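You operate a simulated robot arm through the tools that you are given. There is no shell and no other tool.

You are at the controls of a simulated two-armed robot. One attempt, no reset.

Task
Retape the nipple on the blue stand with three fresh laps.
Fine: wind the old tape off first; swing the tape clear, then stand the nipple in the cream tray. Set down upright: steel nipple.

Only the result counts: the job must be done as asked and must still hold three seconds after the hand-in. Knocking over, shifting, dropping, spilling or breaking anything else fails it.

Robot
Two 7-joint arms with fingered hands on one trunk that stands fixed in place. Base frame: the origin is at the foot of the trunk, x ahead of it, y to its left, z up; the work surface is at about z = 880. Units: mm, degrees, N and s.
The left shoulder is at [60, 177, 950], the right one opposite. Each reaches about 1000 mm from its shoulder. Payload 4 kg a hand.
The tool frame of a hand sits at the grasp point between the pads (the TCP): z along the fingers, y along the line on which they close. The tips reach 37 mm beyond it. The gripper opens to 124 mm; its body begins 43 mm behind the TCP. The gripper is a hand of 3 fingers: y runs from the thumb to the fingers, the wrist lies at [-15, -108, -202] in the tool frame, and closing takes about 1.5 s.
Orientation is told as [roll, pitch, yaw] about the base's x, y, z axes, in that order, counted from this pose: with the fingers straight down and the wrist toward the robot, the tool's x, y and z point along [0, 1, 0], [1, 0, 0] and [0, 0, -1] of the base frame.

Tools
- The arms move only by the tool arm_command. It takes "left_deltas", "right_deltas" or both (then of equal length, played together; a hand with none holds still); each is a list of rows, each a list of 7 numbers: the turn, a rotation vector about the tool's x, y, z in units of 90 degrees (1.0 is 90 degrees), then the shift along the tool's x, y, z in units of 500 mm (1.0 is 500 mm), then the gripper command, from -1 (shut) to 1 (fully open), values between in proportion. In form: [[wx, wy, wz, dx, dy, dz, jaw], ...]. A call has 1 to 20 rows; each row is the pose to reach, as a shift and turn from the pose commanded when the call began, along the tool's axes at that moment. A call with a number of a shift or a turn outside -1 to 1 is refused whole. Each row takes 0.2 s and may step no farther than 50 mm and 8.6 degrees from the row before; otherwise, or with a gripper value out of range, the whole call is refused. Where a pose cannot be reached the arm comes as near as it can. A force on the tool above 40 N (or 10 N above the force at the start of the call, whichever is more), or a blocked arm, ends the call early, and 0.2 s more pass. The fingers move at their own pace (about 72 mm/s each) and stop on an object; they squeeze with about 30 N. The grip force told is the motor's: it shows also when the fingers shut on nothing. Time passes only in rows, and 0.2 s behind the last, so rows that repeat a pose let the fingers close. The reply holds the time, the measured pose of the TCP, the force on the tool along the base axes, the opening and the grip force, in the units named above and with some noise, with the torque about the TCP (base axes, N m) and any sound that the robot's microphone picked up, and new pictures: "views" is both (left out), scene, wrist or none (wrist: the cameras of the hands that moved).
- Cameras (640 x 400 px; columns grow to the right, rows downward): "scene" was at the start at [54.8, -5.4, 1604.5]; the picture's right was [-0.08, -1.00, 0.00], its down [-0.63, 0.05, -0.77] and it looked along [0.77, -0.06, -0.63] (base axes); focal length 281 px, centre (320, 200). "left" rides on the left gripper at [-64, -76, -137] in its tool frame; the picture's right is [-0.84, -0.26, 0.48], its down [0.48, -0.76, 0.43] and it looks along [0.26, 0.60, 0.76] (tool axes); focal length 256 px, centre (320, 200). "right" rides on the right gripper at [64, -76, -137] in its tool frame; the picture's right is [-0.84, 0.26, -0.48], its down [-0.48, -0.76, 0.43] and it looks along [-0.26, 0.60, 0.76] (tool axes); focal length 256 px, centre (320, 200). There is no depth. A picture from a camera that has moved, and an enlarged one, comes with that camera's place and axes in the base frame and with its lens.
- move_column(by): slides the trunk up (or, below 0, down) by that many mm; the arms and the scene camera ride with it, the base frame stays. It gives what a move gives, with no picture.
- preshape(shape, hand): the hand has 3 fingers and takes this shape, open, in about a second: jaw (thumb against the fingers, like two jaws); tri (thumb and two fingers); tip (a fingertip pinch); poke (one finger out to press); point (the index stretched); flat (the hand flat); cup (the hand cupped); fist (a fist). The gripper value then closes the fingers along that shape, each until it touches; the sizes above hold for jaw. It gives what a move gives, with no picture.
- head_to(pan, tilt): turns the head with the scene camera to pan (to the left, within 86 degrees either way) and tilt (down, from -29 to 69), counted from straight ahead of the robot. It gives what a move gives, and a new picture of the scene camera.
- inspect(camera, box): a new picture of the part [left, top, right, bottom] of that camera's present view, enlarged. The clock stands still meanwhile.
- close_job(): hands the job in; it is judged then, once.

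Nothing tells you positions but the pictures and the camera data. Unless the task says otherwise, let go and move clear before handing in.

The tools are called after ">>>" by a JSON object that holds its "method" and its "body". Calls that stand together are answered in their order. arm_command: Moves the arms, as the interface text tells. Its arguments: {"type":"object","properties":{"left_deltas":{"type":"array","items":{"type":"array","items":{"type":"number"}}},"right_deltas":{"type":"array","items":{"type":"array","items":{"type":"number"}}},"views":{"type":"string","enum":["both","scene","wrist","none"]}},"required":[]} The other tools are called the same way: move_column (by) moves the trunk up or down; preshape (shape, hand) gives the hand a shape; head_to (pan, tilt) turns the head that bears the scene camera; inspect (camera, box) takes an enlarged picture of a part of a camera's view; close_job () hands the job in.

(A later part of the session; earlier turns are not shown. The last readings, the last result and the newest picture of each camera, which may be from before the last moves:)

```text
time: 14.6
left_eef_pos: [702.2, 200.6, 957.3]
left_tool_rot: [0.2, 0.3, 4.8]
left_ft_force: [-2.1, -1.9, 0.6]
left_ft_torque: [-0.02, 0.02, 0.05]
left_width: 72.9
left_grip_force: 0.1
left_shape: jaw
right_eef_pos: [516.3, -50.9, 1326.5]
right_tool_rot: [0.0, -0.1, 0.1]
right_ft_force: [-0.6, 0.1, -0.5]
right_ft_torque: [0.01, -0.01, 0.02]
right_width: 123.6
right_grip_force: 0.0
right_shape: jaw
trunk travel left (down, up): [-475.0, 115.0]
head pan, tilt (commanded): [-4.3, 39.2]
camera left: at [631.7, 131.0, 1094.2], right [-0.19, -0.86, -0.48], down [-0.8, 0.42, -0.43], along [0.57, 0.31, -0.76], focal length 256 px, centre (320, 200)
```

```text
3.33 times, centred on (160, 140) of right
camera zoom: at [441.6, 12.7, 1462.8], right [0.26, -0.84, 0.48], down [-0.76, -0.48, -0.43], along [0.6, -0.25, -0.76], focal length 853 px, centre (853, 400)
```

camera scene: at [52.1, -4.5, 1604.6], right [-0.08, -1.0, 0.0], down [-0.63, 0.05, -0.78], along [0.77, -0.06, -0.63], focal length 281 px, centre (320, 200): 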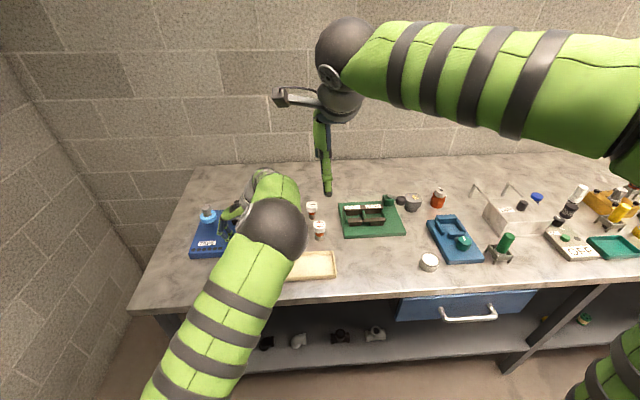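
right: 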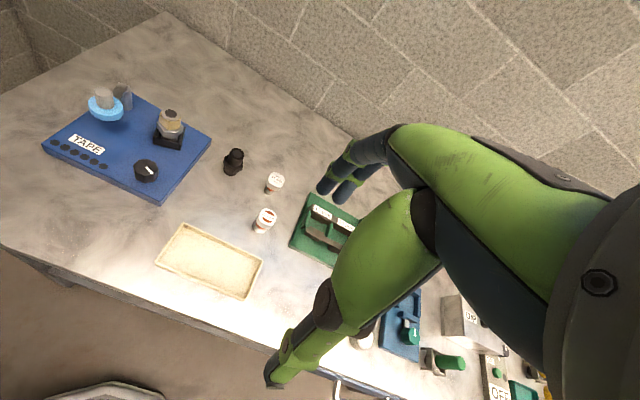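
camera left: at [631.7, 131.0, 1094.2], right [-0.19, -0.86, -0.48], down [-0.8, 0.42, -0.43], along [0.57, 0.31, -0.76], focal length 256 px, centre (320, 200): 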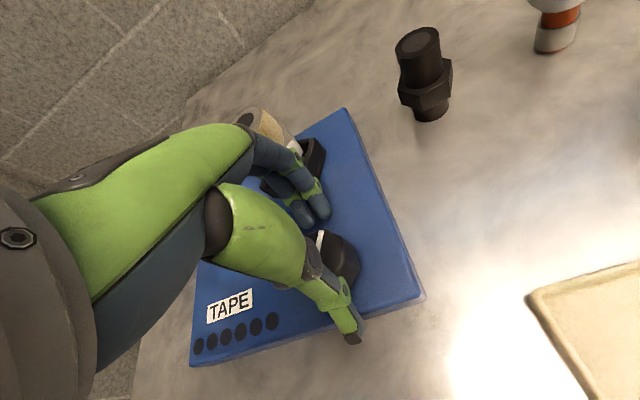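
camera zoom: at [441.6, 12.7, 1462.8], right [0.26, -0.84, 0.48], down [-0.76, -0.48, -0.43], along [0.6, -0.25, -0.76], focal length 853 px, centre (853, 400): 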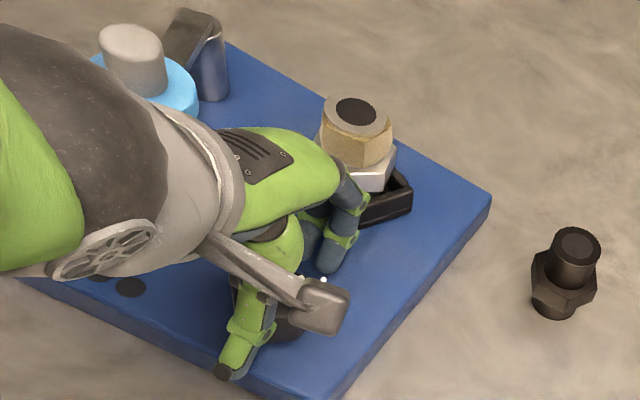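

The pointer moved about 90° counter-clockwise, as expected. Next is another stroke with the recentred grip, and I'll check the side force at the end of it.

>>> {"method": "arm_command", "body": {"left_deltas": [[0, 0, 0, 0, 0, 0, -1], [0, 0, 0, 0, 0, 0, -1], [0, 0, -0.0944, 0, 0, 0, -1], [0, 0, -0.1889, 0, 0, 0, -1], [0, 0, -0.2833, 0, 0, 0, -1], [0, 0, -0.3778, 0, 0, 0, -1], [0, 0, -0.4722, 0, 0, 0, -1], [0, 0, -0.5667, 0, 0, 0, -1], [0, 0, -0.6611, 0, 0, 0, -1], [0, 0, -0.7556, 0, 0, 0, -1], [0, 0, -0.85, 0, 0, 0, -1], [0, 0, -0.9444, 0, 0, 0, -1], [0, 0, -0.9444, 0, 0, 0, -1]], "views": "wrist"}}

>>> {"method": "inspect", "body": {"camera": "left", "box": [390, 55, 540, 235]}}

```text
time: 17.4
left_eef_pos: [705.7, 198.2, 959.1]
left_tool_rot: [0.0, -0.1, 89.9]
left_ft_force: [19.8, -10.1, 4.7]
left_ft_torque: [0.07, -0.79, -0.76]
left_width: 62.1
left_grip_force: 30.3
left_shape: jaw
right_eef_pos: [520.3, -51.4, 1325.2]
right_tool_rot: [0.1, 0.2, -0.1]
right_ft_force: [0.0, 0.4, 1.1]
right_ft_torque: [0.01, -0.01, 0.02]
right_width: 123.8
right_grip_force: 0.0
right_shape: jaw
trunk travel left (down, up): [-475.0, 115.0]
head pan, tilt (commanded): [-4.3, 39.2]
camera left: at [768.4, 123.1, 1095.5], right [0.84, -0.26, -0.48], down [-0.48, -0.76, -0.44], along [-0.26, 0.6, -0.76], focal length 256 px, centre (320, 200)
```

left: 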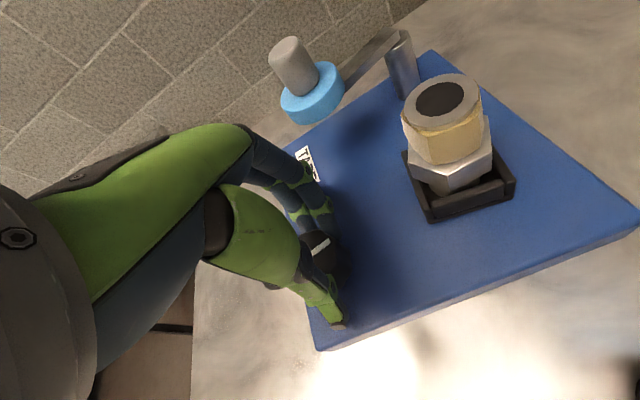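

```text
2.22 times, centred on (465, 145) of left
camera zoom: at [768.4, 123.1, 1095.5], right [0.84, -0.26, -0.48], down [-0.48, -0.76, -0.44], along [-0.26, 0.6, -0.76], focal length 569 px, centre (-2, 322)
```

zoom: 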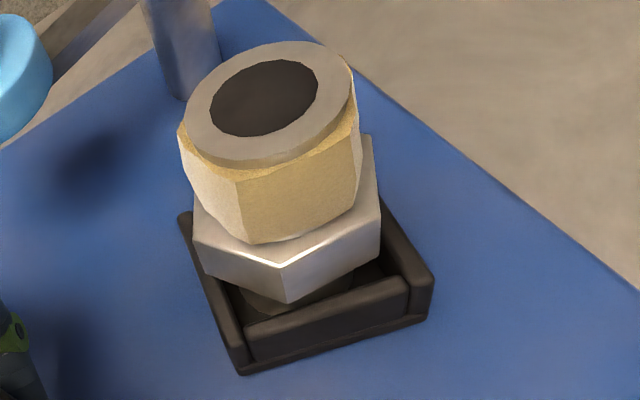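

The grip slipped this time: it is 62 mm wide across the corners, with -0.76 N·m of resisting torque. I'll check how far the knob actually turned.

>>> {"method": "inspect", "body": {"camera": "left", "box": [270, 200, 370, 300]}}

>>> {"method": "inspect", "body": {"camera": "left", "box": [370, 40, 640, 260]}}

>>> {"method": "inspect", "body": {"camera": "right", "box": [80, 70, 220, 210]}}

```text
4.00 times, centred on (320, 250) of left
camera zoom: at [768.4, 123.1, 1095.5], right [0.84, -0.26, -0.48], down [-0.48, -0.76, -0.44], along [-0.26, 0.6, -0.76], focal length 1024 px, centre (320, 0)
```

zoom: 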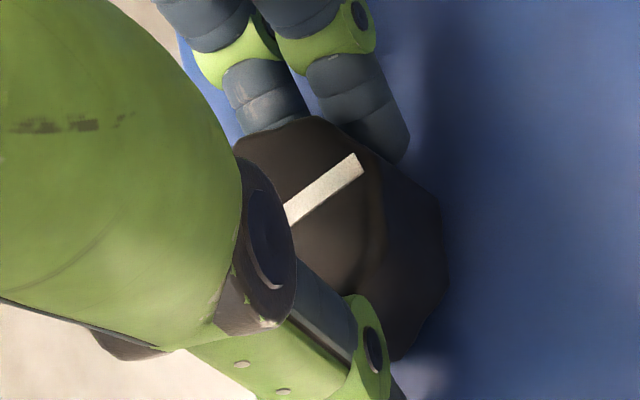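

```text
1.82 times, centred on (505, 150) of left
camera zoom: at [768.4, 123.1, 1095.5], right [0.84, -0.26, -0.48], down [-0.48, -0.76, -0.44], along [-0.26, 0.6, -0.76], focal length 465 px, centre (-16, 291)
```

zoom: 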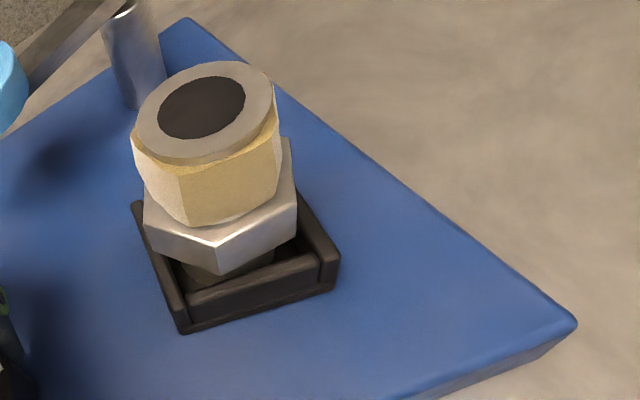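

```text
2.86 times, centred on (150, 140) of right
camera zoom: at [443.5, 11.9, 1462.4], right [0.26, -0.84, 0.48], down [-0.76, -0.48, -0.43], along [0.6, -0.25, -0.76], focal length 731 px, centre (806, 371)
```

zoom: 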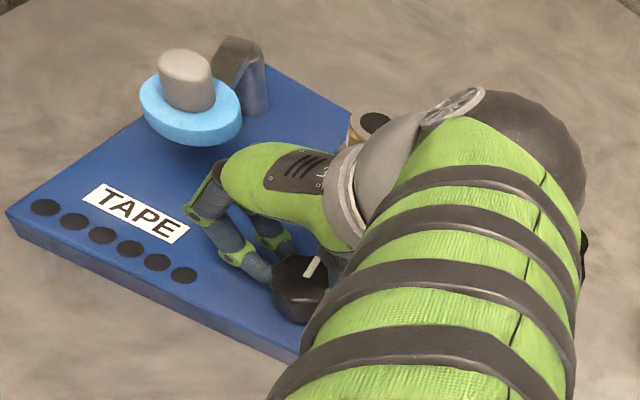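

The socket appears to turn about three times as far as the knob, and the knob then stalled at about 118° of counter-clockwise travel. I'll reopen, recentre at (704, 201), regrip at this yaw and try clockwise instead.

>>> {"method": "arm_command", "body": {"left_deltas": [[0, 0, 0, 0, 0, 0, 0.15], [0, 0, 0, -0.0036, 0.0012, 0, 0.15], [0, 0, 0, -0.0036, 0.0012, 0, 0.15], [0, 0, 0, -0.0036, 0.0012, 0, -1], [0, 0, 0, -0.0036, 0.0012, 0, -1], [0, 0, 0, -0.0036, 0.0012, 0, -1]], "views": "wrist"}}

>>> {"method": "inspect", "body": {"camera": "left", "box": [270, 200, 370, 300]}}

>>> {"method": "inspect", "body": {"camera": "left", "box": [390, 55, 540, 235]}}

```text
time: 18.8
left_eef_pos: [705.3, 198.7, 958.6]
left_tool_rot: [0.3, -0.1, 89.8]
left_ft_force: [0.3, -4.1, -3.0]
left_ft_torque: [0.33, -0.04, -0.03]
left_width: 62.2
left_grip_force: 30.1
left_shape: jaw
right_eef_pos: [516.7, -51.1, 1324.8]
right_tool_rot: [0.0, 0.1, 0.0]
right_ft_force: [-0.2, 0.7, 0.5]
right_ft_torque: [0.0, -0.01, 0.02]
right_width: 123.4
right_grip_force: 0.0
right_shape: jaw
trunk travel left (down, up): [-475.0, 115.0]
head pan, tilt (commanded): [-4.3, 39.2]
camera left: at [768.1, 124.3, 1093.7], right [0.83, -0.26, -0.49], down [-0.49, -0.76, -0.43], along [-0.26, 0.6, -0.76], focal length 256 px, centre (320, 200)
```

left: 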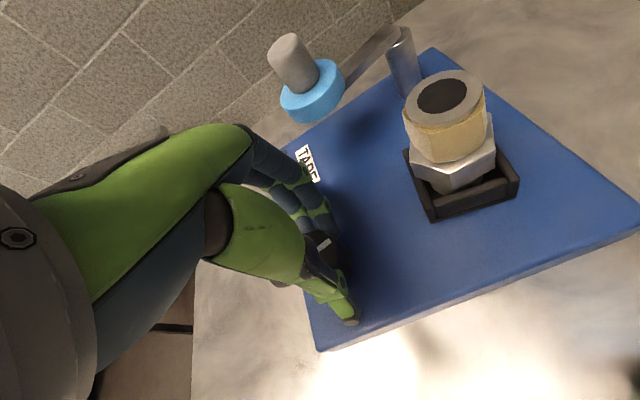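

```text
4.00 times, centred on (320, 250) of left
camera zoom: at [768.1, 124.3, 1093.7], right [0.83, -0.26, -0.49], down [-0.49, -0.76, -0.43], along [-0.26, 0.6, -0.76], focal length 1024 px, centre (320, 0)
```

zoom: 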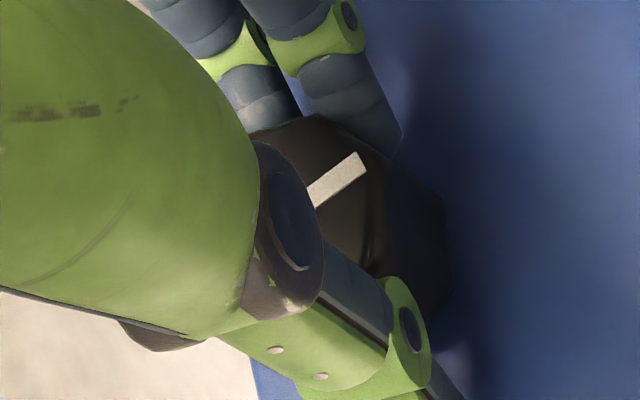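

```text
2.22 times, centred on (465, 145) of left
camera zoom: at [768.1, 124.3, 1093.7], right [0.83, -0.26, -0.49], down [-0.49, -0.76, -0.43], along [-0.26, 0.6, -0.76], focal length 569 px, centre (-2, 322)
```

zoom: 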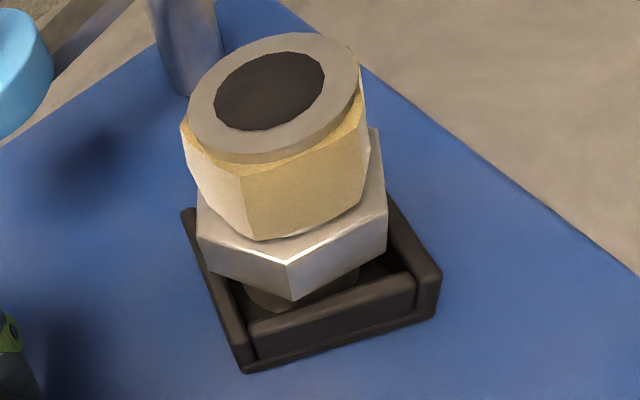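

I'm now turning clockwise about 17° to compare how the turntable and torque respond.

>>> {"method": "arm_command", "body": {"left_deltas": [[0, 0, 0.0944, 0, 0, 0, -1], [0, 0, 0.1889, 0, 0, 0, -1], [0, 0, 0.1889, 0, 0, 0, -1]], "views": "wrist"}}

>>> {"method": "inspect", "body": {"camera": "left", "box": [270, 200, 370, 300]}}

>>> {"method": "inspect", "body": {"camera": "left", "box": [360, 35, 510, 235]}}

```text
time: 19.6
left_eef_pos: [704.7, 198.8, 958.8]
left_tool_rot: [0.5, 0.0, 72.9]
left_ft_force: [-1.2, -10.0, -6.0]
left_ft_torque: [0.23, -0.04, 0.01]
left_width: 62.2
left_grip_force: 29.7
left_shape: jaw
right_eef_pos: [518.6, -51.2, 1325.3]
right_tool_rot: [0.0, 0.0, 0.0]
right_ft_force: [-0.9, 0.7, 0.5]
right_ft_torque: [0.01, 0.02, 0.0]
right_width: 123.4
right_grip_force: 0.0
right_shape: jaw
trunk travel left (down, up): [-475.0, 115.0]
head pan, tilt (commanded): [-4.3, 39.2]
camera left: at [742.7, 108.5, 1093.9], right [0.72, -0.49, -0.49], down [-0.69, -0.58, -0.43], along [-0.07, 0.65, -0.76], focal length 256 px, centre (320, 200)
```

left: 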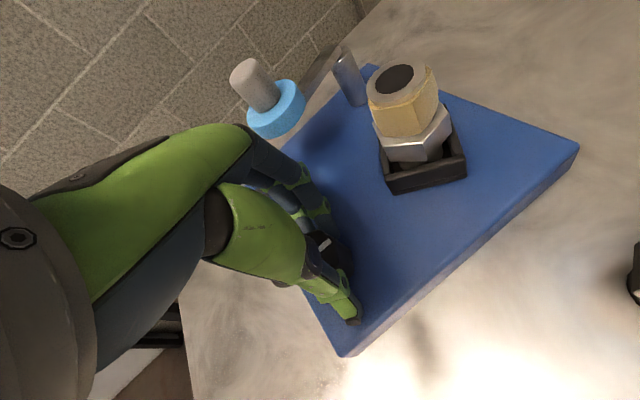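

```text
4.00 times, centred on (320, 250) of left
camera zoom: at [742.7, 108.5, 1093.9], right [0.72, -0.49, -0.49], down [-0.69, -0.58, -0.43], along [-0.07, 0.65, -0.76], focal length 1024 px, centre (320, 0)
```

zoom: 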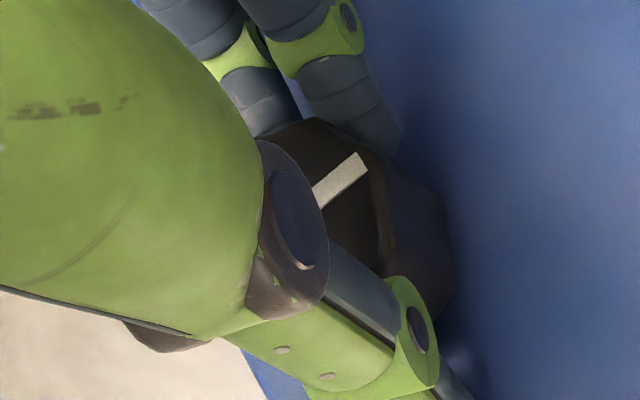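

```text
2.00 times, centred on (435, 135) of left
camera zoom: at [742.7, 108.5, 1093.9], right [0.72, -0.49, -0.49], down [-0.69, -0.58, -0.43], along [-0.07, 0.65, -0.76], focal length 512 px, centre (90, 330)
```

zoom: 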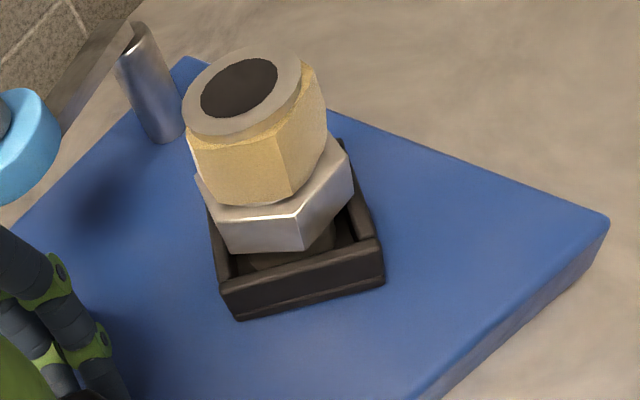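

The knob turns freely clockwise. To pin down the gear ratio I'll take a small 5° step and compare the socket.

>>> {"method": "arm_command", "body": {"left_deltas": [[0, 0, 0.0556, 0, 0, 0, -1], [0, 0, 0.0556, 0, 0, 0, -1]], "views": "none"}}

>>> {"method": "inspect", "body": {"camera": "left", "box": [360, 35, 510, 235]}}

```text
time: 20.2
left_eef_pos: [704.1, 198.6, 958.3]
left_tool_rot: [0.3, 0.0, 67.9]
left_ft_force: [-2.5, -11.2, -6.7]
left_ft_torque: [0.14, -0.03, 0.07]
left_width: 62.1
left_grip_force: 30.7
left_shape: jaw
right_eef_pos: [516.2, -52.1, 1325.7]
right_tool_rot: [0.1, 0.0, 0.0]
right_ft_force: [-0.5, -0.4, -0.3]
right_ft_torque: [-0.03, 0.01, 0.02]
right_width: 123.9
right_grip_force: 0.0
right_shape: jaw
trunk travel left (down, up): [-475.0, 115.0]
head pan, tilt (commanded): [-4.3, 39.2]
```

```text
2.00 times, centred on (435, 135) of left
camera zoom: at [734.7, 105.7, 1094.0], right [0.68, -0.55, -0.49], down [-0.74, -0.52, -0.43], along [-0.02, 0.65, -0.76], focal length 512 px, centre (90, 330)
```

zoom: 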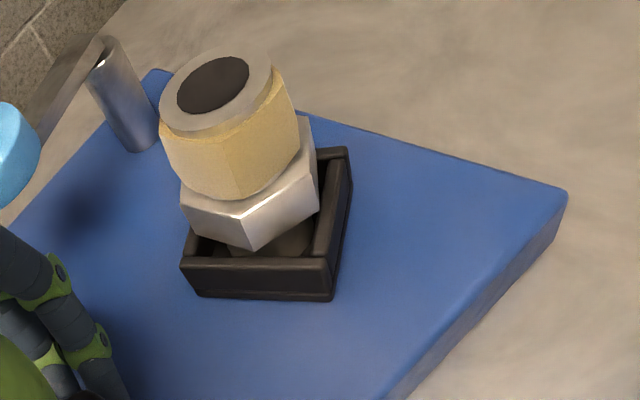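

The step shows the turntable runs about 6:1 in the same sense as the knob, so one lap takes about 60° of knob. I'll continue clockwise and watch the old tape.

>>> {"method": "arm_command", "body": {"left_deltas": [[0, 0, 0.09, 0, 0, 0, -1], [0, 0, 0.18, 0, 0, 0, -1], [0, 0, 0.27, 0, 0, 0, -1], [0, 0, 0.36, 0, 0, 0, -1], [0, 0, 0.45, 0, 0, 0, -1], [0, 0, 0.54, 0, 0, 0, -1], [0, 0, 0.63, 0, 0, 0, -1], [0, 0, 0.63, 0, 0, 0, -1]], "views": "wrist"}}

>>> {"method": "inspect", "body": {"camera": "right", "box": [100, 80, 220, 200]}}

>>> {"method": "inspect", "body": {"camera": "right", "box": [140, 95, 195, 150]}}

```text
time: 22.0
left_eef_pos: [704.0, 199.4, 959.0]
left_tool_rot: [0.2, 0.3, 11.1]
left_ft_force: [-12.7, -24.4, -2.8]
left_ft_torque: [-0.27, -0.07, 0.04]
left_width: 61.6
left_grip_force: 30.0
left_shape: jaw
right_eef_pos: [517.6, -51.7, 1327.0]
right_tool_rot: [0.2, -0.1, 0.0]
right_ft_force: [0.2, 0.4, 0.3]
right_ft_torque: [0.02, 0.0, 0.03]
right_width: 123.7
right_grip_force: 0.1
right_shape: jaw
trunk travel left (down, up): [-475.0, 115.0]
head pan, tilt (commanded): [-4.3, 39.2]
camera left: at [641.1, 122.2, 1094.7], right [-0.09, -0.87, -0.48], down [-0.84, 0.33, -0.43], along [0.53, 0.37, -0.76], focal length 256 px, centre (320, 200)
```

left: 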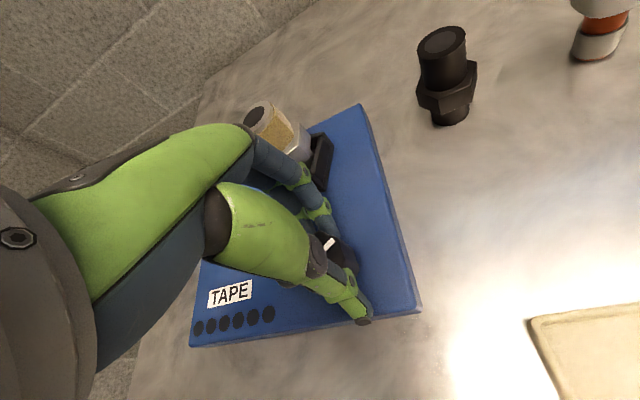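

```text
3.33 times, centred on (160, 140) of right
camera zoom: at [440.8, 10.8, 1463.0], right [0.26, -0.84, 0.48], down [-0.76, -0.48, -0.44], along [0.6, -0.25, -0.76], focal length 853 px, centre (853, 400)
```

zoom: 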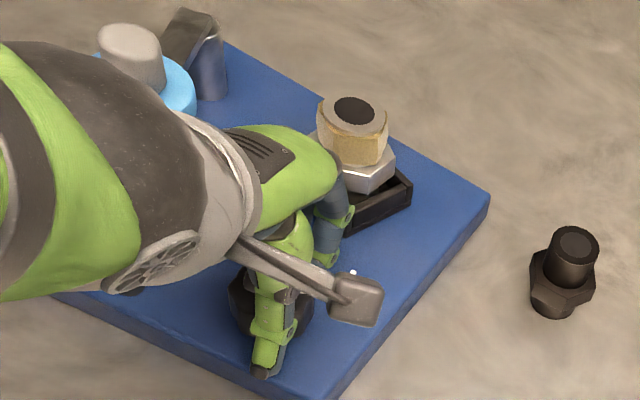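

```text
7.27 times, centred on (168, 122) of right
camera zoom: at [440.8, 10.8, 1463.0], right [0.26, -0.84, 0.48], down [-0.76, -0.48, -0.44], along [0.6, -0.25, -0.76], focal length 1862 px, centre (1429, 764)
```

zoom: 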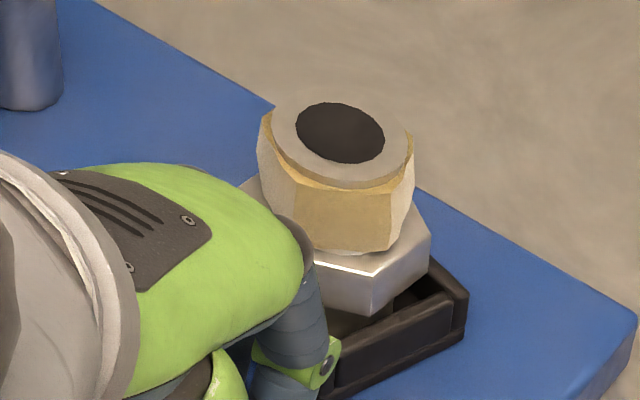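

Lamps and tape look unchanged so far. I'll recentre on about (703.3, 200.5), regrip and continue clockwise with a longer stroke.

>>> {"method": "arm_command", "body": {"left_deltas": [[0, 0, 0, 0, 0, 0, 0.15], [0, 0, 0, -0.0011, -0.0016, 0, 0.15], [0, 0, 0, -0.0011, -0.0016, 0, -1], [0, 0, 0, -0.0011, -0.0016, 0, -1], [0, 0, 0.0944, -0.0011, -0.0016, 0, -1], [0, 0, 0.1889, -0.0011, -0.0016, 0, -1], [0, 0, 0.2833, -0.0011, -0.0016, 0, -1], [0, 0, 0.3778, -0.0011, -0.0016, 0, -1], [0, 0, 0.4722, -0.0011, -0.0016, 0, -1], [0, 0, 0.5667, -0.0011, -0.0016, 0, -1], [0, 0, 0.6611, -0.0011, -0.0016, 0, -1], [0, 0, 0.7556, -0.0011, -0.0016, 0, -1], [0, 0, 0.85, -0.0011, -0.0016, 0, -1], [0, 0, 0.85, -0.0011, -0.0016, 0, -1]], "views": "both"}}

>>> {"method": "inspect", "body": {"camera": "right", "box": [100, 80, 220, 200]}}

>>> {"method": "inspect", "body": {"camera": "scene", "box": [190, 190, 280, 260]}}

```text
time: 25.0
left_eef_pos: [702.6, 200.4, 958.3]
left_tool_rot: [-0.3, 0.2, -65.5]
left_ft_force: [-4.9, -7.5, -2.5]
left_ft_torque: [-0.64, -0.19, -0.03]
left_width: 59.8
left_grip_force: 30.0
left_shape: jaw
right_eef_pos: [517.4, -51.2, 1325.8]
right_tool_rot: [0.0, 0.0, 0.0]
right_ft_force: [-0.9, -0.2, -0.5]
right_ft_torque: [0.0, 0.0, -0.01]
right_width: 123.6
right_grip_force: 0.0
right_shape: jaw
trunk travel left (down, up): [-475.0, 115.0]
head pan, tilt (commanded): [-4.3, 39.2]
camera scene: at [54.6, -6.0, 1604.5], right [-0.08, -1.0, 0.0], down [-0.63, 0.05, -0.77], along [0.77, -0.06, -0.63], focal length 281 px, centre (320, 200)
camera left: at [613.1, 242.8, 1095.6], right [-0.87, -0.12, -0.48], down [0.12, 0.89, -0.43], along [0.48, -0.44, -0.76], focal length 256 px, centre (320, 200)
```

scene: 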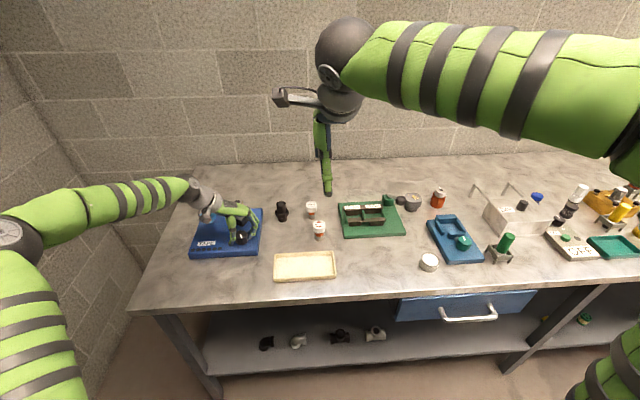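
left: 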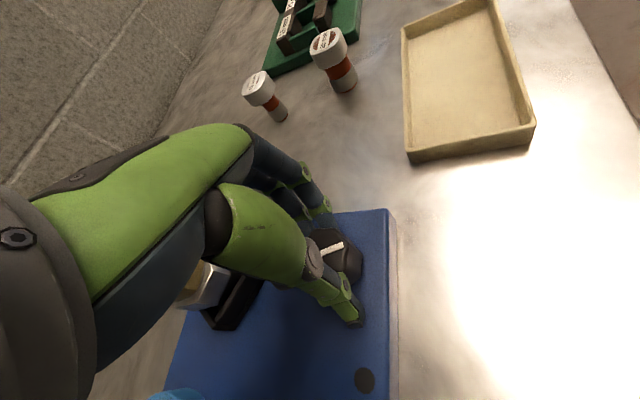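

```text
3.33 times, centred on (160, 140) of right
camera zoom: at [441.5, 12.5, 1462.8], right [0.26, -0.84, 0.48], down [-0.76, -0.48, -0.43], along [0.6, -0.25, -0.76], focal length 853 px, centre (853, 400)
```

zoom: 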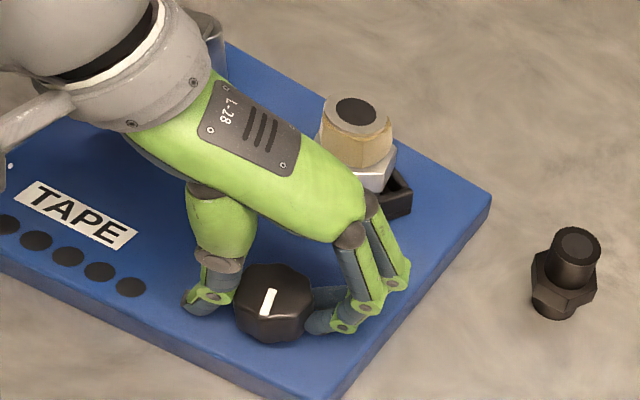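

```text
5.71 times, centred on (235, 225) of scene
camera zoom: at [54.6, -6.0, 1604.5], right [-0.08, -1.0, 0.0], down [-0.63, 0.05, -0.77], along [0.77, -0.06, -0.63], focal length 1604 px, centre (806, 57)
```

zoom: 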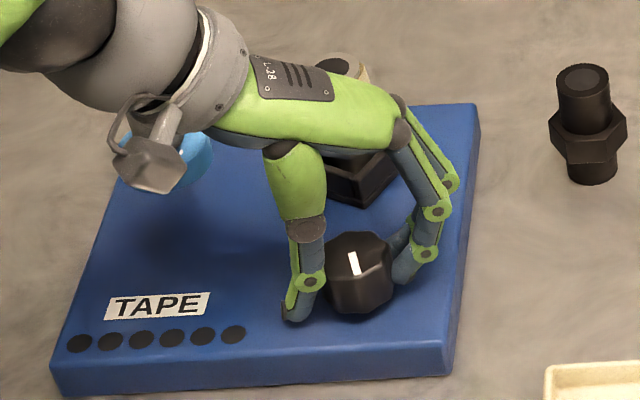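

The knob is now past its starting angle in the clockwise direction, with the lamps still dark. I'll zoom on the nipple's tape and the lamps.

>>> {"method": "inspect", "body": {"camera": "right", "box": [150, 100, 190, 145]}}

>>> {"method": "inspect", "body": {"camera": "scene", "box": [225, 190, 265, 225]}}

>>> {"method": "inspect", "body": {"camera": "right", "box": [80, 130, 150, 175]}}

```text
8.89 times, centred on (170, 122) of right
camera zoom: at [441.5, 12.5, 1462.8], right [0.26, -0.84, 0.48], down [-0.76, -0.48, -0.43], along [0.6, -0.25, -0.76], focal length 2276 px, centre (1653, 889)
```

zoom: 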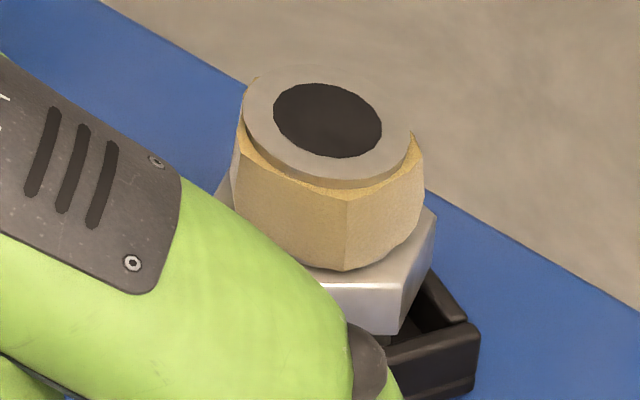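

```text
11.43 times, centred on (245, 208) of scene
camera zoom: at [54.6, -6.0, 1604.5], right [-0.08, -1.0, 0.0], down [-0.63, 0.05, -0.77], along [0.77, -0.06, -0.63], focal length 3207 px, centre (1177, 114)
```

zoom: 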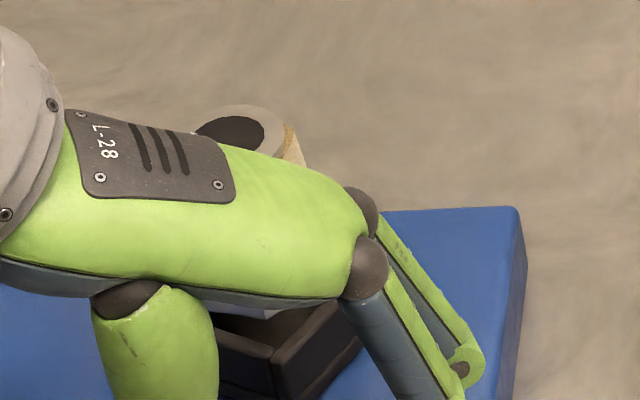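

```text
8.89 times, centred on (115, 152) of right
camera zoom: at [441.5, 12.5, 1462.8], right [0.26, -0.84, 0.48], down [-0.76, -0.48, -0.43], along [0.6, -0.25, -0.76], focal length 2276 px, centre (2142, 622)
```

zoom: 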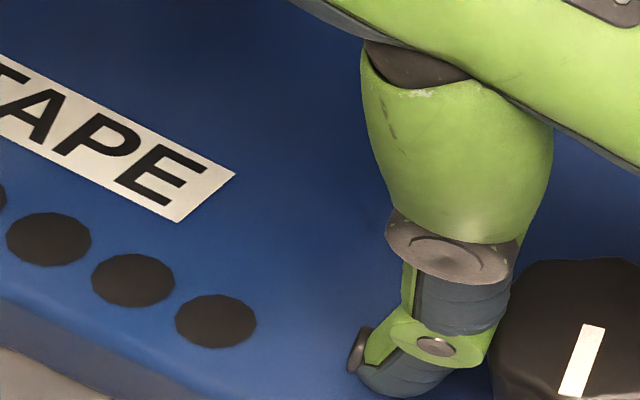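

No change is visible in the tape yet. I'll do another full clockwise cycle: open, rotate back, regrip and turn.

>>> {"method": "arm_command", "body": {"left_deltas": [[0, 0, 0, 0, 0, 0, 0.15], [0, 0, -0.0944, 0, 0, 0, 0.15], [0, 0, -0.1889, 0, 0, 0, 0.15], [0, 0, -0.2833, 0, 0, 0, 0.15], [0, 0, -0.3778, 0, 0, 0, 0.15], [0, 0, -0.4722, 0, 0, 0, 0.15], [0, 0, -0.5667, 0, 0, 0, 0.15], [0, 0, -0.6611, 0, 0, 0, 0.15], [0, 0, -0.7556, 0, 0, 0, 0.15], [0, 0, -0.85, 0, 0, 0, 0.15], [0, 0, -0.85, 0, 0, 0, -1], [0, 0, -0.85, 0, 0, 0, -1], [0, 0, -0.7556, 0, 0, 0, -1], [0, 0, -0.6611, 0, 0, 0, -1], [0, 0, -0.5667, 0, 0, 0, -1], [0, 0, -0.4722, 0, 0, 0, -1], [0, 0, -0.3778, 0, 0, 0, -1], [0, 0, -0.2833, 0, 0, 0, -1], [0, 0, -0.1889, 0, 0, 0, -1], [0, 0, -0.0944, 0, 0, 0, -1]], "views": "wrist"}}

>>> {"method": "inspect", "body": {"camera": "right", "box": [100, 80, 220, 200]}}

>>> {"method": "inspect", "body": {"camera": "right", "box": [150, 100, 190, 145]}}

>>> {"method": "inspect", "body": {"camera": "scene", "box": [190, 190, 280, 260]}}

```text
time: 29.2
left_eef_pos: [703.1, 199.6, 959.3]
left_tool_rot: [-0.3, 0.2, -56.9]
left_ft_force: [-17.2, -8.2, -2.5]
left_ft_torque: [-0.45, 0.1, -0.05]
left_width: 60.7
left_grip_force: 30.0
left_shape: jaw
right_eef_pos: [515.6, -51.4, 1326.5]
right_tool_rot: [0.0, 0.0, -0.1]
right_ft_force: [-0.1, -0.1, 0.7]
right_ft_torque: [0.0, -0.02, 0.01]
right_width: 123.6
right_grip_force: 0.0
right_shape: jaw
trunk travel left (down, up): [-475.0, 115.0]
head pan, tilt (commanded): [-4.3, 39.2]
camera left: at [607.3, 228.9, 1095.8], right [-0.84, -0.24, -0.48], down [-0.01, 0.9, -0.43], along [0.53, -0.36, -0.76], focal length 256 px, centre (320, 200)
```

left: 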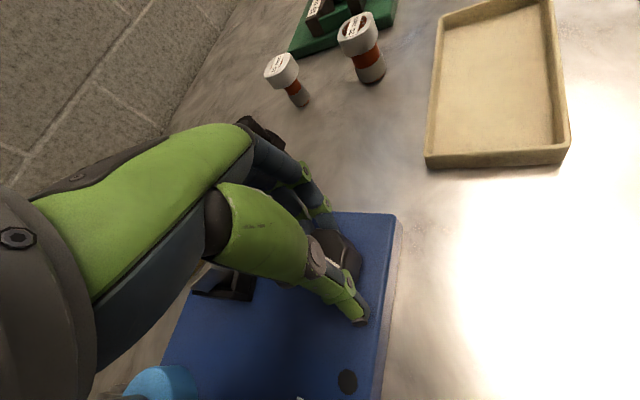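

```text
3.33 times, centred on (160, 140) of right
camera zoom: at [440.2, 12.6, 1463.2], right [0.26, -0.84, 0.48], down [-0.76, -0.48, -0.44], along [0.6, -0.25, -0.76], focal length 853 px, centre (853, 400)
```

zoom: 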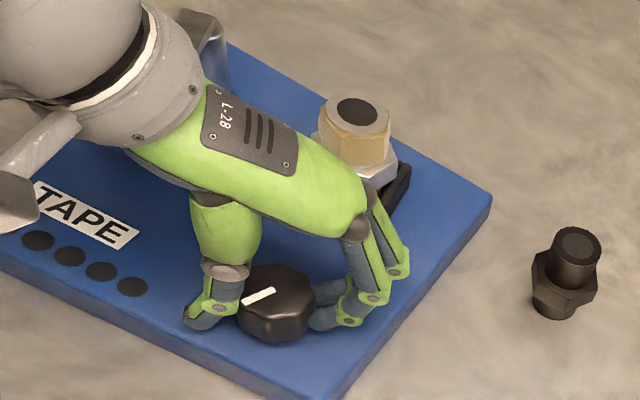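

```text
8.89 times, centred on (170, 122) of right
camera zoom: at [440.2, 12.6, 1463.2], right [0.26, -0.84, 0.48], down [-0.76, -0.48, -0.44], along [0.6, -0.25, -0.76], focal length 2276 px, centre (1653, 889)
```

zoom: 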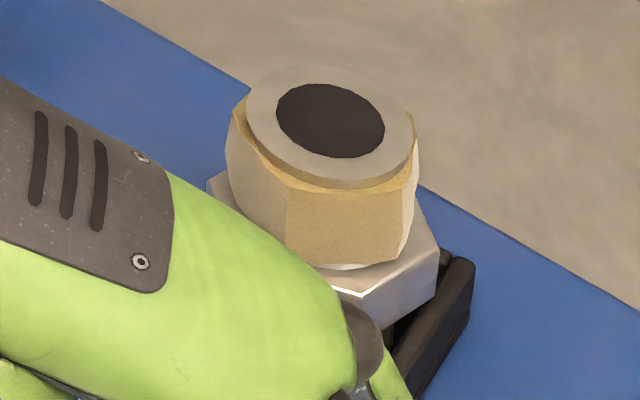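

```text
5.71 times, centred on (235, 225) of scene
camera zoom: at [53.1, -6.0, 1604.6], right [-0.08, -1.0, 0.0], down [-0.63, 0.05, -0.78], along [0.77, -0.06, -0.63], focal length 1604 px, centre (806, 57)
```

zoom: 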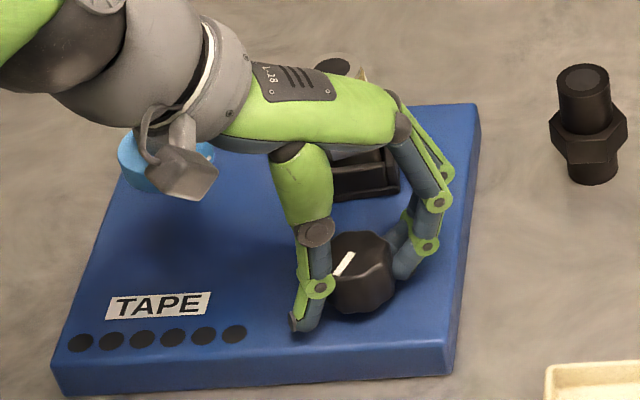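

The pointer moved less than the stroke, so the fingers likely dragged the knob on the way back. I'll open wider, rotate back and check the pointer before gripping again.

>>> {"method": "arm_command", "body": {"left_deltas": [[0, 0, 0, 0, 0, 0, 0.35], [0, 0, 0, 0, 0, 0, 0.35], [0, 0, 0, 0, 0, 0, 0.35]], "views": "none"}}

>>> {"method": "inspect", "body": {"camera": "scene", "box": [215, 215, 265, 250]}}

>>> {"method": "inspect", "body": {"camera": "right", "box": [150, 150, 210, 190]}}

```text
time: 30.0
left_eef_pos: [704.3, 200.0, 957.6]
left_tool_rot: [-0.1, 0.2, -56.7]
left_ft_force: [-0.5, 0.4, -0.1]
left_ft_torque: [0.02, 0.01, 0.0]
left_width: 83.3
left_grip_force: 0.1
left_shape: jaw
right_eef_pos: [517.5, -50.3, 1326.2]
right_tool_rot: [0.0, 0.1, 0.0]
right_ft_force: [-0.8, 0.0, -0.5]
right_ft_torque: [0.0, -0.01, 0.03]
right_width: 123.7
right_grip_force: 0.1
right_shape: jaw
trunk travel left (down, up): [-475.0, 115.0]
head pan, tilt (commanded): [-4.3, 39.2]
```

```text
11.43 times, centred on (240, 232) of scene
camera zoom: at [55.3, -5.2, 1604.5], right [-0.08, -1.0, 0.0], down [-0.63, 0.05, -0.77], along [0.77, -0.06, -0.63], focal length 3207 px, centre (1234, -171)
```

zoom: 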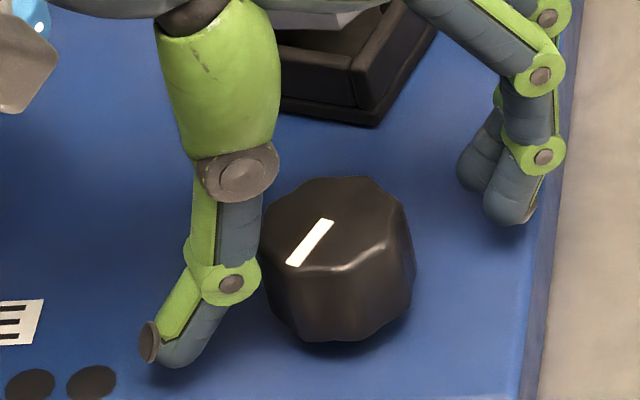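

```text
10.00 times, centred on (180, 170) of right
camera zoom: at [442.2, 13.3, 1462.6], right [0.26, -0.84, 0.48], down [-0.76, -0.48, -0.43], along [0.6, -0.25, -0.76], focal length 2560 px, centre (1720, 500)
```

zoom: 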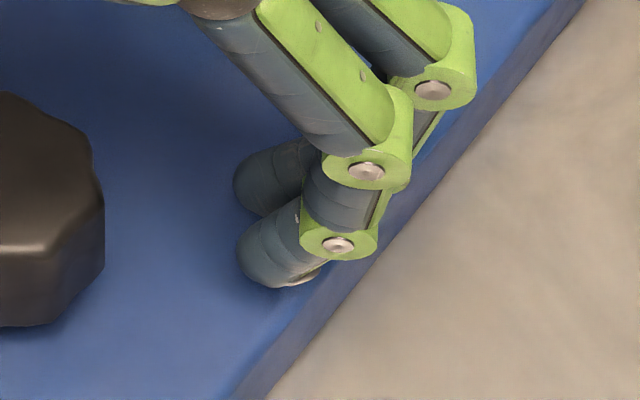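

Now I can see the knob clearly: it has eight lobes, the pointer is at about 150°, and its centre is near (704.5, 201). I'll check the nipple again from the right camera before continuing clockwise.

>>> {"method": "inspect", "body": {"camera": "right", "box": [145, 95, 195, 150]}}

>>> {"method": "inspect", "body": {"camera": "left", "box": [100, 220, 300, 400]}}

```text
7.27 times, centred on (170, 122) of right
camera zoom: at [442.2, 13.3, 1462.6], right [0.26, -0.84, 0.48], down [-0.76, -0.48, -0.43], along [0.6, -0.25, -0.76], focal length 1862 px, centre (1411, 764)
```

zoom: 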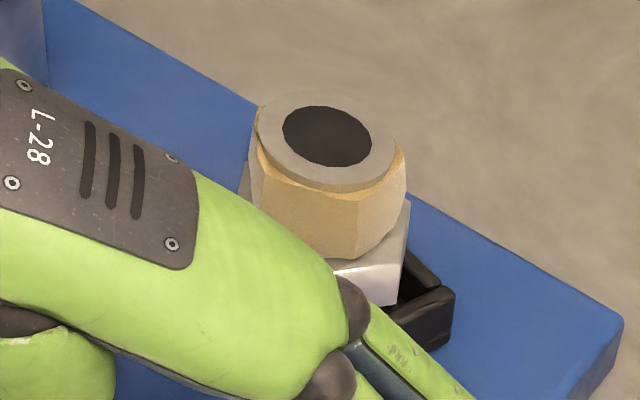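

```text
2.22 times, centred on (200, 310) of left
camera zoom: at [609.5, 229.9, 1095.2], right [-0.84, -0.24, -0.48], down [-0.02, 0.9, -0.43], along [0.54, -0.36, -0.76], focal length 569 px, centre (587, -44)
```

zoom: 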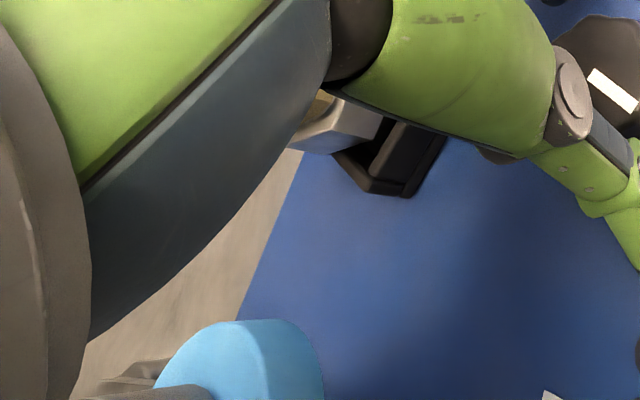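

The tape is still there. I'm continuing clockwise: rotate back with the wider opening, regrip at yaw ≈ +30, and turn.

>>> {"method": "arm_command", "body": {"left_deltas": [[0, 0, -0.09, 0, 0, 0, 0.35], [0, 0, -0.18, 0, 0, 0, 0.35], [0, 0, -0.27, 0, 0, 0, 0.35], [0, 0, -0.36, 0, 0, 0, 0.35], [0, 0, -0.45, 0, 0, 0, 0.35], [0, 0, -0.54, 0, 0, 0, 0.35], [0, 0, -0.63, 0, 0, 0, 0.35], [0, 0, -0.72, 0, 0, 0, 0.35], [0, 0, -0.81, 0, 0, 0, 0.35], [0, 0, -0.9, 0, 0, 0, 0.35], [0, 0, -0.98, 0, 0, 0, 0.35], [0, 0, -0.98, 0, 0, 0, 0], [0, 0, -0.98, 0, 0, 0, -0.5], [0, 0, -0.98, 0, 0, 0, -1], [0, 0, -0.98, 0, 0, 0, -1]], "views": "wrist"}}

>>> {"method": "inspect", "body": {"camera": "left", "box": [260, 180, 380, 300]}}

```text
time: 33.2
left_eef_pos: [703.5, 199.2, 958.6]
left_tool_rot: [0.2, 0.1, 31.3]
left_ft_force: [-5.5, -7.5, -0.3]
left_ft_torque: [0.09, -0.19, -0.01]
left_width: 61.3
left_grip_force: 29.9
left_shape: jaw
right_eef_pos: [516.5, -51.7, 1325.3]
right_tool_rot: [0.0, 0.1, 0.0]
right_ft_force: [0.6, -0.2, -0.4]
right_ft_torque: [-0.01, 0.01, -0.02]
right_width: 123.7
right_grip_force: 0.0
right_shape: jaw
trunk travel left (down, up): [-475.0, 115.0]
head pan, tilt (commanded): [-4.3, 39.2]
camera left: at [671.5, 105.6, 1095.0], right [0.22, -0.85, -0.48], down [-0.9, 0.02, -0.43], along [0.37, 0.53, -0.76], focal length 256 px, centre (320, 200)
```

left: 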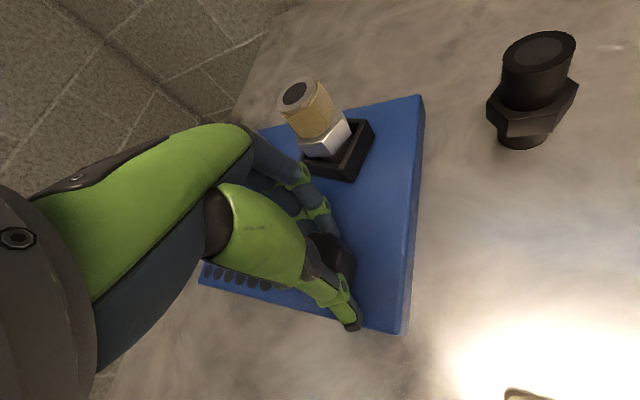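

```text
3.33 times, centred on (320, 240) of left
camera zoom: at [671.5, 105.6, 1095.0], right [0.22, -0.85, -0.48], down [-0.9, 0.02, -0.43], along [0.37, 0.53, -0.76], focal length 853 px, centre (320, 67)
```

zoom: 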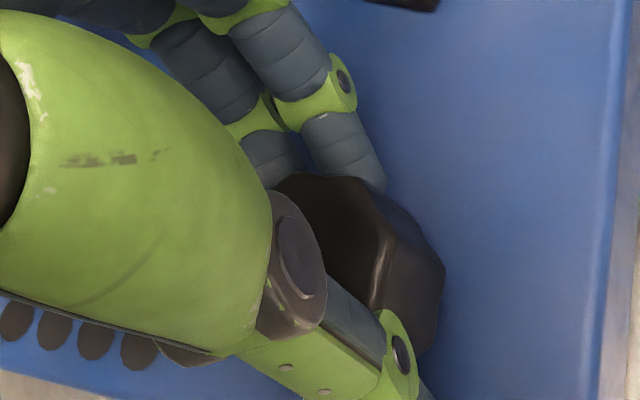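

The knob is gripped at yaw 31, and I'm turning clockwise 88° (about 1.5 laps).

>>> {"method": "arm_command", "body": {"left_deltas": [[0, 0, 0.09, 0, 0, 0, -1], [0, 0, 0.18, 0, 0, 0, -1], [0, 0, 0.27, 0, 0, 0, -1], [0, 0, 0.36, 0, 0, 0, -1], [0, 0, 0.45, 0, 0, 0, -1], [0, 0, 0.54, 0, 0, 0, -1], [0, 0, 0.63, 0, 0, 0, -1], [0, 0, 0.72, 0, 0, 0, -1], [0, 0, 0.81, 0, 0, 0, -1], [0, 0, 0.9, 0, 0, 0, -1], [0, 0, 0.98, 0, 0, 0, -1], [0, 0, 0.98, 0, 0, 0, -1]], "views": "none"}}

>>> {"method": "inspect", "body": {"camera": "scene", "box": [190, 190, 280, 260]}}

>>> {"method": "inspect", "body": {"camera": "right", "box": [100, 80, 220, 200]}}

>>> {"method": "inspect", "body": {"camera": "right", "box": [145, 95, 195, 150]}}

```text
time: 35.8
left_eef_pos: [701.4, 198.2, 958.8]
left_tool_rot: [-0.1, 0.1, -56.8]
left_ft_force: [-19.6, -8.1, 3.8]
left_ft_torque: [-0.43, 0.2, 0.0]
left_width: 61.7
left_grip_force: 30.2
left_shape: jaw
right_eef_pos: [515.5, -50.6, 1326.4]
right_tool_rot: [0.0, -0.2, 0.1]
right_ft_force: [-0.2, 0.2, 0.3]
right_ft_torque: [-0.01, 0.0, 0.01]
right_width: 123.9
right_grip_force: 0.1
right_shape: jaw
trunk travel left (down, up): [-475.0, 115.0]
head pan, tilt (commanded): [-4.3, 39.2]
```

```text
5.71 times, centred on (235, 225) of scene
camera zoom: at [52.5, -6.3, 1604.6], right [-0.08, -1.0, 0.0], down [-0.63, 0.05, -0.78], along [0.77, -0.06, -0.63], focal length 1604 px, centre (806, 57)
```

zoom: 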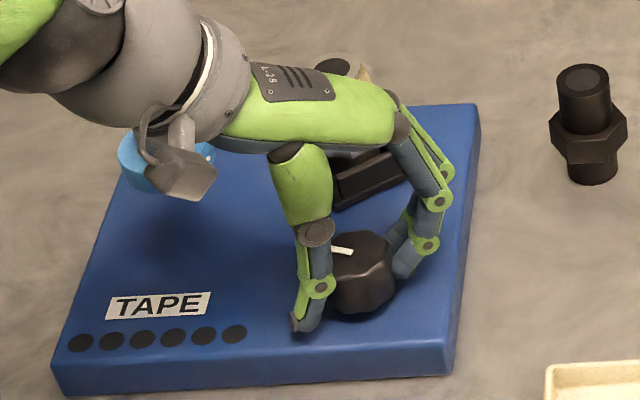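

```text
3.33 times, centred on (160, 140) of right
camera zoom: at [439.6, 12.4, 1463.4], right [0.26, -0.84, 0.48], down [-0.76, -0.48, -0.44], along [0.6, -0.25, -0.76], focal length 853 px, centre (853, 400)
```

zoom: 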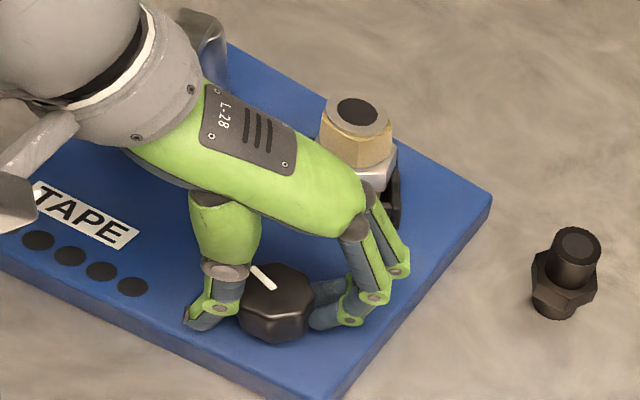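

```text
7.27 times, centred on (170, 122) of right
camera zoom: at [439.6, 12.4, 1463.4], right [0.26, -0.84, 0.48], down [-0.76, -0.48, -0.44], along [0.6, -0.25, -0.76], focal length 1862 px, centre (1411, 764)
```

zoom: 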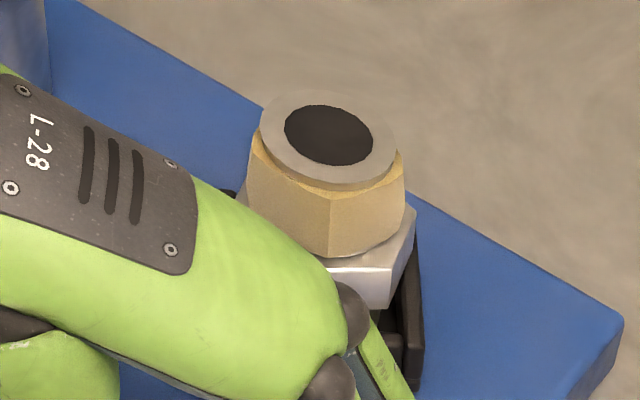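

The pointer is now near 80°, so it is still turning freely clockwise, but the tape is unchanged. I'll do another merged clockwise cycle.

>>> {"method": "arm_command", "body": {"left_deltas": [[0, 0, 0, 0, 0, 0, 0.35], [0, 0, -0.0944, 0.002, 0.002, 0, 0.35], [0, 0, -0.1889, 0.002, 0.002, 0, 0.35], [0, 0, -0.2833, 0.002, 0.002, 0, 0.35], [0, 0, -0.3778, 0.002, 0.002, 0, 0.35], [0, 0, -0.4722, 0.002, 0.002, 0, 0.35], [0, 0, -0.5667, 0.002, 0.002, 0, 0.35], [0, 0, -0.6611, 0.002, 0.002, 0, 0.35], [0, 0, -0.7556, 0.002, 0.002, 0, 0.35], [0, 0, -0.7556, 0.002, 0.002, 0, -0.5], [0, 0, -0.7556, 0.002, 0.002, 0, -1], [0, 0, -0.6611, 0.002, 0.002, 0, -1], [0, 0, -0.5667, 0.002, 0.002, 0, -1], [0, 0, -0.4722, 0.002, 0.002, 0, -1], [0, 0, -0.3778, 0.002, 0.002, 0, -1], [0, 0, -0.2833, 0.002, 0.002, 0, -1], [0, 0, -0.1889, 0.002, 0.002, 0, -1], [0, 0, -0.0944, 0.002, 0.002, 0, -1], [0, 0, 0, 0.002, 0.002, 0, -1], [0, 0, 0, 0.002, 0.002, 0, -1]], "views": "none"}}

>>> {"method": "inspect", "body": {"camera": "scene", "box": [190, 190, 280, 260]}}

>>> {"method": "inspect", "body": {"camera": "right", "box": [145, 95, 195, 150]}}

```text
time: 40.0
left_eef_pos: [704.2, 200.1, 960.1]
left_tool_rot: [-0.3, 0.2, -56.8]
left_ft_force: [-8.7, -7.4, 1.5]
left_ft_torque: [-0.2, -0.5, 0.75]
left_width: 59.3
left_grip_force: 29.9
left_shape: jaw
right_eef_pos: [516.3, -50.5, 1326.4]
right_tool_rot: [0.0, 0.0, 0.0]
right_ft_force: [0.0, -0.3, -0.4]
right_ft_torque: [-0.01, 0.01, 0.02]
right_width: 123.6
right_grip_force: 0.0
right_shape: jaw
trunk travel left (down, up): [-475.0, 115.0]
head pan, tilt (commanded): [-4.3, 39.2]
```

```text
5.71 times, centred on (235, 225) of scene
camera zoom: at [53.8, -6.2, 1604.6], right [-0.08, -1.0, 0.0], down [-0.63, 0.05, -0.77], along [0.77, -0.06, -0.63], focal length 1604 px, centre (806, 57)
```

zoom: 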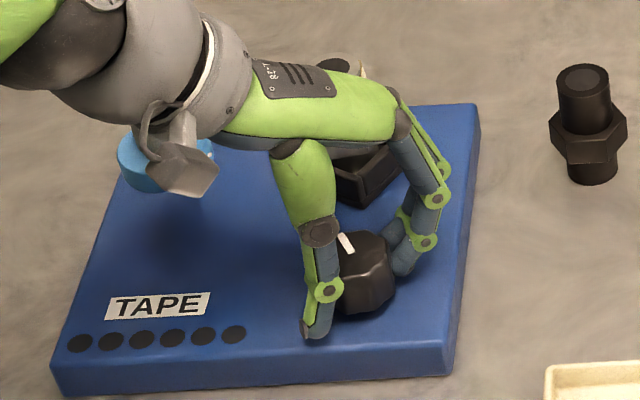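

```text
7.27 times, centred on (170, 122) of right
camera zoom: at [440.8, 12.5, 1463.0], right [0.26, -0.84, 0.48], down [-0.76, -0.48, -0.44], along [0.6, -0.25, -0.76], focal length 1862 px, centre (1411, 764)
```

zoom: 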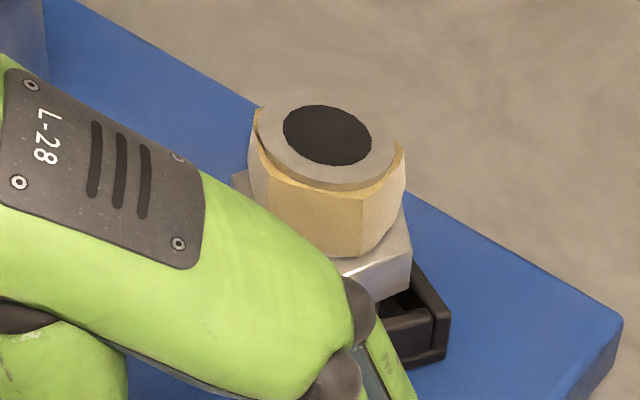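

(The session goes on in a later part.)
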